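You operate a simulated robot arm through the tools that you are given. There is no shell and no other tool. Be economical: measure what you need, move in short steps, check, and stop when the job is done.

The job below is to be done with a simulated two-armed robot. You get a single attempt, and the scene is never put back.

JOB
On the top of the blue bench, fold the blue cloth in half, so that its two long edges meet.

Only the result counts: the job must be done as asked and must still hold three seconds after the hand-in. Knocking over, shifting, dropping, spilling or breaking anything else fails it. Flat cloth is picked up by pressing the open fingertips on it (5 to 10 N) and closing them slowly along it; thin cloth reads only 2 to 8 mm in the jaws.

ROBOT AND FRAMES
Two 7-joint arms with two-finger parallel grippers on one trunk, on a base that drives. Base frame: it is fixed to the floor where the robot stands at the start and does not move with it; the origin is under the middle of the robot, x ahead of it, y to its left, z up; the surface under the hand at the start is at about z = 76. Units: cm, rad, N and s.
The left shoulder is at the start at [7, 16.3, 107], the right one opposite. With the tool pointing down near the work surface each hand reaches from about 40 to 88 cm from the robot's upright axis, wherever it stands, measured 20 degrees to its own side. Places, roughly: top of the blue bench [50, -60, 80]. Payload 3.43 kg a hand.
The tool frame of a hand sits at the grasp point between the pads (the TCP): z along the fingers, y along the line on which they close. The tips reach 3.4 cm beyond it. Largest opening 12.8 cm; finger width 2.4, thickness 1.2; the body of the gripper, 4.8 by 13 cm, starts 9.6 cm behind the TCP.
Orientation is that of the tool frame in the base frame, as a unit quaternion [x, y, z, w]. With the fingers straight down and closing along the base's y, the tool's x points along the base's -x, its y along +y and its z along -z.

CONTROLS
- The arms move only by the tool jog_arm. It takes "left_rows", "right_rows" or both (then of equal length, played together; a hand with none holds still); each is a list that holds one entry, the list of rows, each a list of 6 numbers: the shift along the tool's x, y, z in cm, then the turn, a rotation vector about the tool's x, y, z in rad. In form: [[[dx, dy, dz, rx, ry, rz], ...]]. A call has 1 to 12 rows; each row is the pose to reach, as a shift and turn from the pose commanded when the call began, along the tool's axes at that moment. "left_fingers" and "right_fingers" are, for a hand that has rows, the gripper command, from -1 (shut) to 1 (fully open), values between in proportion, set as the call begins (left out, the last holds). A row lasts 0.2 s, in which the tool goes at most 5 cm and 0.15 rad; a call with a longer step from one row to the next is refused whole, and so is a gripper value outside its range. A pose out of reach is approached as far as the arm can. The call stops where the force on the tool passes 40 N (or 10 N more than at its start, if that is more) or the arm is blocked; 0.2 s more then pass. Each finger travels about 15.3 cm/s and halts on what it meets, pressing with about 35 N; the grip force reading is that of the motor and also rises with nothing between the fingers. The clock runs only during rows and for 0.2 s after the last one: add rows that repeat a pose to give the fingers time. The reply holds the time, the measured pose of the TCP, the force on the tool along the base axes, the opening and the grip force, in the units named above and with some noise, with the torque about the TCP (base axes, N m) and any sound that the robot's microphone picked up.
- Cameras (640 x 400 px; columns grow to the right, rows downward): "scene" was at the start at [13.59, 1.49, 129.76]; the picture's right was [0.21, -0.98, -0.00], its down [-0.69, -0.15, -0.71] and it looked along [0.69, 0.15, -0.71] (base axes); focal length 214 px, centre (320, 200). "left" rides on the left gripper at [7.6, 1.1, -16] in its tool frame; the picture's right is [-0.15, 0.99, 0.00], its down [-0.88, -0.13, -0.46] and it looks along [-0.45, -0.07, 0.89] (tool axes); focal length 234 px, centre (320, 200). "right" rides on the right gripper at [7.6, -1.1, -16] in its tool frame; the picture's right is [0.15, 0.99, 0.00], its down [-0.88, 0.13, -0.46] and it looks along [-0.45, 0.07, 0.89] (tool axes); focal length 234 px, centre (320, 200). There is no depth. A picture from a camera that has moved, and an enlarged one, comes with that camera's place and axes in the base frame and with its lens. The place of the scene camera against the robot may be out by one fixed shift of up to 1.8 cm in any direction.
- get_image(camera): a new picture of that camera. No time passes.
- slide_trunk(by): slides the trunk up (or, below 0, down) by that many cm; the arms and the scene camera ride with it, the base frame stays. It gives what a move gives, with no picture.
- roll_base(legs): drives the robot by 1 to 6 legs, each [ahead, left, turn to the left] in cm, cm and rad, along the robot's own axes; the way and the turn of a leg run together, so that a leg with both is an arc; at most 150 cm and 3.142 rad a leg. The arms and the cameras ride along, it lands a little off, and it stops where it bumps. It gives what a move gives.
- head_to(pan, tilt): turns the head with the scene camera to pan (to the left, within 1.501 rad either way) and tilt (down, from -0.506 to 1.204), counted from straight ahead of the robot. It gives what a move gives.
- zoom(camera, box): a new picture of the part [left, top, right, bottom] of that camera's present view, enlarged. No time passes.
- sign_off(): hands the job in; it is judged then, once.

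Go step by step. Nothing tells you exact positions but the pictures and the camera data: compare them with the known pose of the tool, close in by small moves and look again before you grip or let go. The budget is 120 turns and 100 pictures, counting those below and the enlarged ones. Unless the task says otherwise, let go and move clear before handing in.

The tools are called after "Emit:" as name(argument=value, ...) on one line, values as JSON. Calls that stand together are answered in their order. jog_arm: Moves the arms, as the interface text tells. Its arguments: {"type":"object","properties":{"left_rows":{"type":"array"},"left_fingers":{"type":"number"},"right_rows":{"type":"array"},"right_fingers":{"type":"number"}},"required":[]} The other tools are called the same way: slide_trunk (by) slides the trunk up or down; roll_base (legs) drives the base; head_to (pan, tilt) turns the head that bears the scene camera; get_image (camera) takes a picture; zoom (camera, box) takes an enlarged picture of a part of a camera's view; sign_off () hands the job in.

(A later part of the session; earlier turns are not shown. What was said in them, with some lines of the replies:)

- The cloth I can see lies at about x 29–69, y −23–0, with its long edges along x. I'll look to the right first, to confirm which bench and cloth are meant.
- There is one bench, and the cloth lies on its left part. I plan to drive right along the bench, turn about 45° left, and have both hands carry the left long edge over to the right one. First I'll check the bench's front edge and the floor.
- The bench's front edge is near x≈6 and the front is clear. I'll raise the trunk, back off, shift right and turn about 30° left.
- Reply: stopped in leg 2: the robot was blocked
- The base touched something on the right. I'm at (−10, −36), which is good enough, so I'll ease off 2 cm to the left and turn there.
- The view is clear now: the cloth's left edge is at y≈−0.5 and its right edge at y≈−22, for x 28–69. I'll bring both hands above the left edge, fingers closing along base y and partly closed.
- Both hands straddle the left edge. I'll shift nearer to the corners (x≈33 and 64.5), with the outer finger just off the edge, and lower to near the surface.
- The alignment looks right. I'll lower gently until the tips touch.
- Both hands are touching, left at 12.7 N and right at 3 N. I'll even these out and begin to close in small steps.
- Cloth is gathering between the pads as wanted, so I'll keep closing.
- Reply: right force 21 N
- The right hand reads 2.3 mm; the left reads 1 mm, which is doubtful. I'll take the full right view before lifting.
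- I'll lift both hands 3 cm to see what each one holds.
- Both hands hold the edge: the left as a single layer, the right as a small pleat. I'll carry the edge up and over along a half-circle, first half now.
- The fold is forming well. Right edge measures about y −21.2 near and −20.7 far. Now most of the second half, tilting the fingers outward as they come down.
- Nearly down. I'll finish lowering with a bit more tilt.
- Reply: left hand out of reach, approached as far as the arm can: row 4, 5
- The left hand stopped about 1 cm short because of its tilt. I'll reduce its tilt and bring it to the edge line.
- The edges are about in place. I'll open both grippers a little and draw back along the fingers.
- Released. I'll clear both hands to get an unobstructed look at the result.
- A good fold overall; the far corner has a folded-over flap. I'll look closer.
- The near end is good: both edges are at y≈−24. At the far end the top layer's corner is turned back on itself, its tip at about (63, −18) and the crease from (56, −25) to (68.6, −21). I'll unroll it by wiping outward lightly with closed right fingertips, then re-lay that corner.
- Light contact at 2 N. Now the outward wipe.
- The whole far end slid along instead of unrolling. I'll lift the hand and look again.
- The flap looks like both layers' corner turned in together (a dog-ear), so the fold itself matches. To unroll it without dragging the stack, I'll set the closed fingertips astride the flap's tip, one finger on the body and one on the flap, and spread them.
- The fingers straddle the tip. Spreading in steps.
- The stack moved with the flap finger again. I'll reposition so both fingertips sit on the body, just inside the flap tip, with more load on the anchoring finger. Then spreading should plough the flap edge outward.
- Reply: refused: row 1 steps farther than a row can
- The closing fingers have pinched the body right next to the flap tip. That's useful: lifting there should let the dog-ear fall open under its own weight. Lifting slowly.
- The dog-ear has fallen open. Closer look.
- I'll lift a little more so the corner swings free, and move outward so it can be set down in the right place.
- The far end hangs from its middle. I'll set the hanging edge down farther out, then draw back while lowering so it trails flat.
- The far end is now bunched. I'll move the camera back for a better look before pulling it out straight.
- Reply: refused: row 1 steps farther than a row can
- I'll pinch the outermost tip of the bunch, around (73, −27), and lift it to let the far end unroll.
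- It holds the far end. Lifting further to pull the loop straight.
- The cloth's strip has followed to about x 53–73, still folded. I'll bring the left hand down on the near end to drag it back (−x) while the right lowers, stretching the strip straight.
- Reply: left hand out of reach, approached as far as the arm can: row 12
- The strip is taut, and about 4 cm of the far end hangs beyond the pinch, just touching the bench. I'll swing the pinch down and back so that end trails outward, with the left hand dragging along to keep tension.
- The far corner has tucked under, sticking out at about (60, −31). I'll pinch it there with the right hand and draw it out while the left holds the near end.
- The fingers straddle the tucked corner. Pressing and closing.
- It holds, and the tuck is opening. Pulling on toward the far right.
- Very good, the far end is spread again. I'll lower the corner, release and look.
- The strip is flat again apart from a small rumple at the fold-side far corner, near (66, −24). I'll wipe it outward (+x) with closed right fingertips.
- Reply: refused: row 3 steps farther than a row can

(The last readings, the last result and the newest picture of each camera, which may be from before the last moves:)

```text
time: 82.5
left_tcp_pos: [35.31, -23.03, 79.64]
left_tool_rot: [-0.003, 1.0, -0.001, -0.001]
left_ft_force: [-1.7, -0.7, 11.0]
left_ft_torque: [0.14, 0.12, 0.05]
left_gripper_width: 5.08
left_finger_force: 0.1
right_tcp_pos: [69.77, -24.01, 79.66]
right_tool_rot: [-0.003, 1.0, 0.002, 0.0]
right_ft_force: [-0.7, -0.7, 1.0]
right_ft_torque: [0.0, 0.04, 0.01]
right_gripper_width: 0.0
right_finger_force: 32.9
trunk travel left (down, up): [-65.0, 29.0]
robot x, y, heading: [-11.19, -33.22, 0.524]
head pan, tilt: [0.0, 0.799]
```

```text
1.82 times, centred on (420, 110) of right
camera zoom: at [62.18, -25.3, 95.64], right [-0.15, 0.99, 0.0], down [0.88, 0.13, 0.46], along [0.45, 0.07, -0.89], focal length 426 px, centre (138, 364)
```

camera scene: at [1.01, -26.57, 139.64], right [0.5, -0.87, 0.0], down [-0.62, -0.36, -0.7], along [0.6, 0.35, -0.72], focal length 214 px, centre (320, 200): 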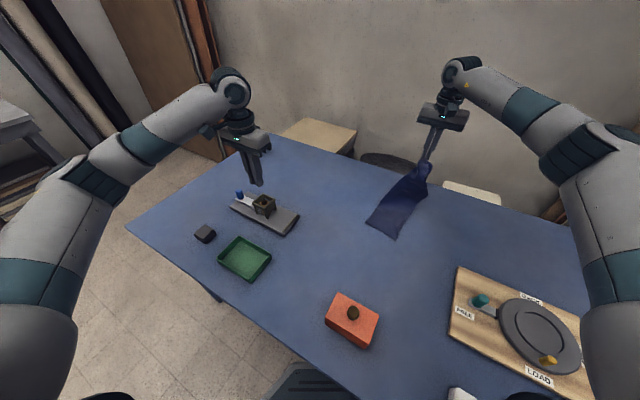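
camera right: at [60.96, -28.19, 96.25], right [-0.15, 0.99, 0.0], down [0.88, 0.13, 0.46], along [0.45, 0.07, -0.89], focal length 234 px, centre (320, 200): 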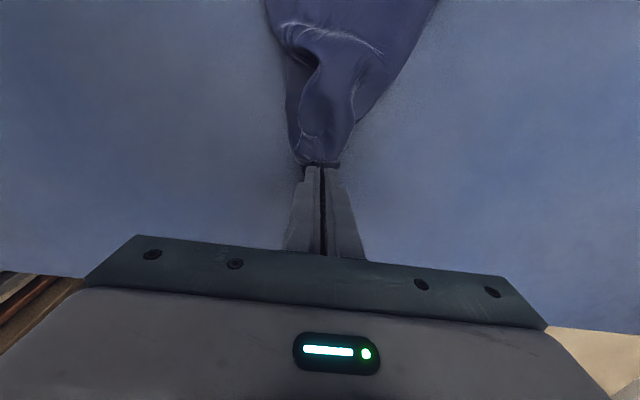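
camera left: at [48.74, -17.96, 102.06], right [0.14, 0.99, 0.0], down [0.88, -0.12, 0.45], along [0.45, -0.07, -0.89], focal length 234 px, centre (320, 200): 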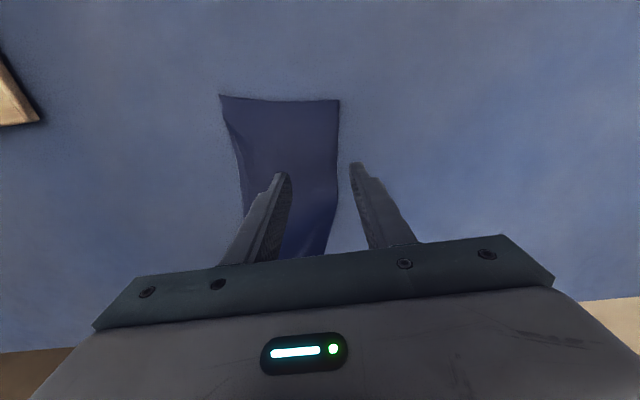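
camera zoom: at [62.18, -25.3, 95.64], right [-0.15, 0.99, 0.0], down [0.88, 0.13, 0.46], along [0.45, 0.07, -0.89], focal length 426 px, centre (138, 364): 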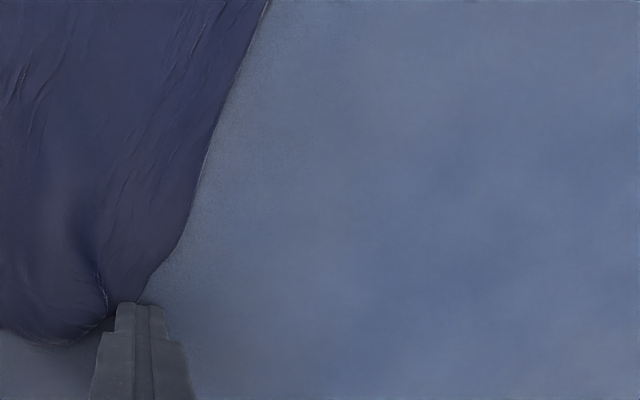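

The fold side is straight now. I'll lift both hands clear for an overall check.

Emit:
jog_arm(right_rows=[[[0, 0, -2, 0, 0, 0], [0, 0, -5, 0, 0, 0], [1, -2, -8.5, 0, 0, 0], [3, -5, -11, 0, 0, 0], [5, -8.5, -12, 0, 0, 0], [6, -12.5, -13, 0, 0, 0], [6, -16.5, -14, 0, 0, 0], [6, -18, -15, 0, 0, 0], [6, -18, -15, 0, 0, 0], [6, -18, -15, 0, 0, 0], [6, -18, -15, 0, 0, 0], [6, -18, -15, 0, 0, 0]]], left_rows=[[[0, 0, -2, 0, 0, 0], [0, 0, -5, 0, 0, 0], [0, 0, -9, 0, 0, 0], [0, 0, -13, 0, 0, 0], [0, 3, -16, 0, 0, 0], [0, 7.5, -17, 0, 0, 0], [0, 12, -18, 0, 0, 0], [0, 16.5, -18, 0, 0, 0], [0, 21, -18, 0, 0, 0], [0, 26, -18, 0, 0, 0], [0, 31, -18, 0, 0, 0], [0, 35, -18, 0, 0, 0]]])

Emit:
zoom(camera="scene", box=[300, 165, 430, 290])

Emit:
zoom(camera="right", box=[300, 0, 540, 200])

```text
time: 85.1
left_tcp_pos: [35.13, 12.04, 97.42]
left_tool_rot: [-0.003, 1.0, -0.002, -0.001]
left_ft_force: [0.2, -0.2, -0.5]
left_ft_torque: [-0.01, 0.02, 0.0]
left_gripper_width: 5.12
left_finger_force: 0.1
right_tcp_pos: [63.89, -42.05, 94.44]
right_tool_rot: [-0.003, 1.0, 0.001, 0.0]
right_ft_force: [-0.5, 0.6, -0.5]
right_ft_torque: [-0.03, -0.01, 0.04]
right_gripper_width: 0.01
right_finger_force: 33.2
trunk travel left (down, up): [-65.0, 29.0]
robot x, y, heading: [-11.05, -33.27, 0.525]
head pan, tilt: [0.0, 0.799]
```

```text
3.20 times, centred on (365, 228) of scene
camera zoom: at [0.94, -26.48, 139.64], right [0.5, -0.87, 0.0], down [-0.62, -0.36, -0.7], along [0.6, 0.35, -0.72], focal length 686 px, centre (176, 112)
```

zoom: 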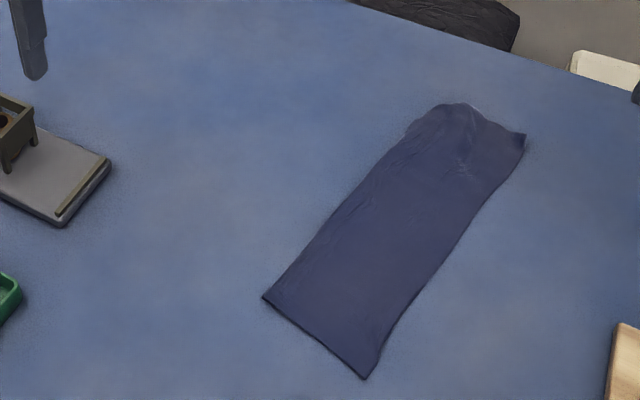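

```text
2.00 times, centred on (420, 100) of right
camera zoom: at [56.3, -43.38, 110.35], right [-0.15, 0.99, 0.0], down [0.88, 0.13, 0.46], along [0.45, 0.07, -0.89], focal length 468 px, centre (120, 400)
```

zoom: 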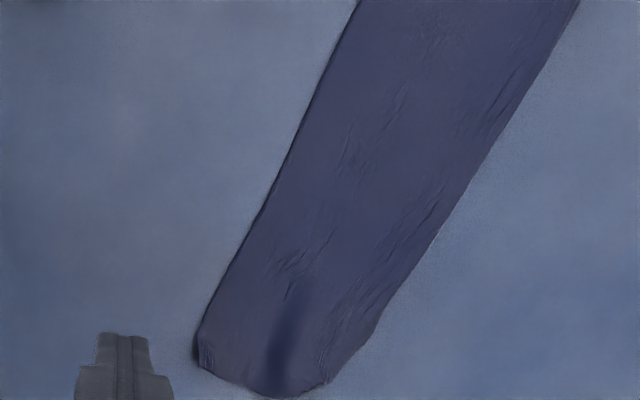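

Nearly a clean half-fold now. I'll check the long edge and the far end closely.

Emit:
zoom(camera="scene", box=[378, 188, 418, 222])

Emit:
zoom(camera="right", box=[340, 120, 440, 200])

Emit:
zoom(camera="scene", box=[350, 215, 410, 285])

```text
11.76 times, centred on (398, 205) of scene
camera zoom: at [0.94, -26.48, 139.64], right [0.5, -0.87, 0.0], down [-0.62, -0.36, -0.7], along [0.6, 0.35, -0.72], focal length 2523 px, centre (-598, 141)
```

zoom: 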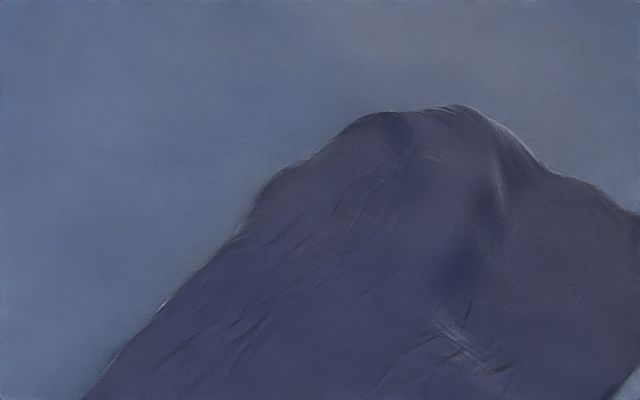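

```text
5.00 times, centred on (390, 160) of right
camera zoom: at [56.3, -43.38, 110.35], right [-0.15, 0.99, 0.0], down [0.88, 0.13, 0.46], along [0.45, 0.07, -0.89], focal length 1171 px, centre (-30, 400)
```

zoom: 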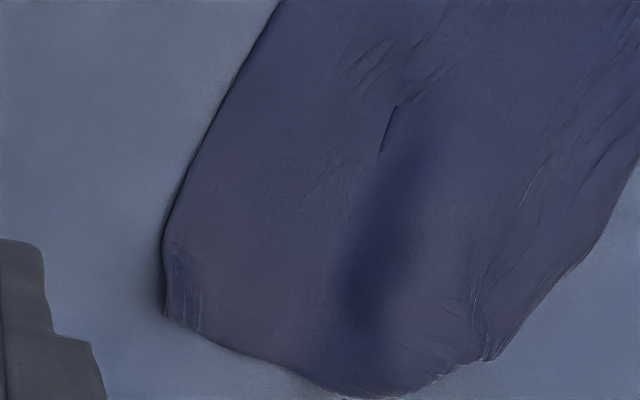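

```text
5.71 times, centred on (380, 250) of scene
camera zoom: at [0.94, -26.48, 139.64], right [0.5, -0.87, 0.0], down [-0.62, -0.36, -0.7], along [0.6, 0.35, -0.72], focal length 1226 px, centre (-23, -86)
```

zoom: 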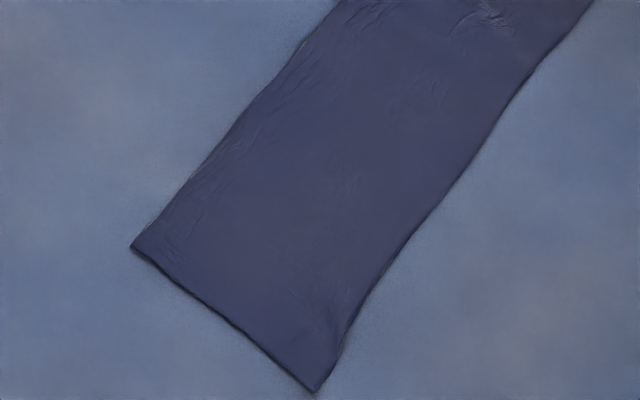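

The strip is folded lengthwise: about 11.5 cm wide (the open cloth was about 22 cm), flat, with one outline along the long edge. Both hands are clear and nothing else appears to have moved, so I'm handing in.

Emit:
sign_off()

```text
The job is handed in.
```

The cloth is folded in half lengthwise on the blue bench and lies flat, with its two long edges together and both hands clear.

- **Edge match:** I could only see the top layer along the long edge. From the widths I measured, the two edges should meet to within about 1 cm, but it could be up to 2 cm.
- **Far end:** it bunched up during the fold and I straightened it. The fold-side corner there is still slightly rounded.
- **Position:** the cloth now lies turned about 10° from where it started and has slid several cm across the bench.
- **Bump:** the base was blocked once while driving right along the bench. I did not see what it touched. Nothing on the bench looked moved in the later pictures.
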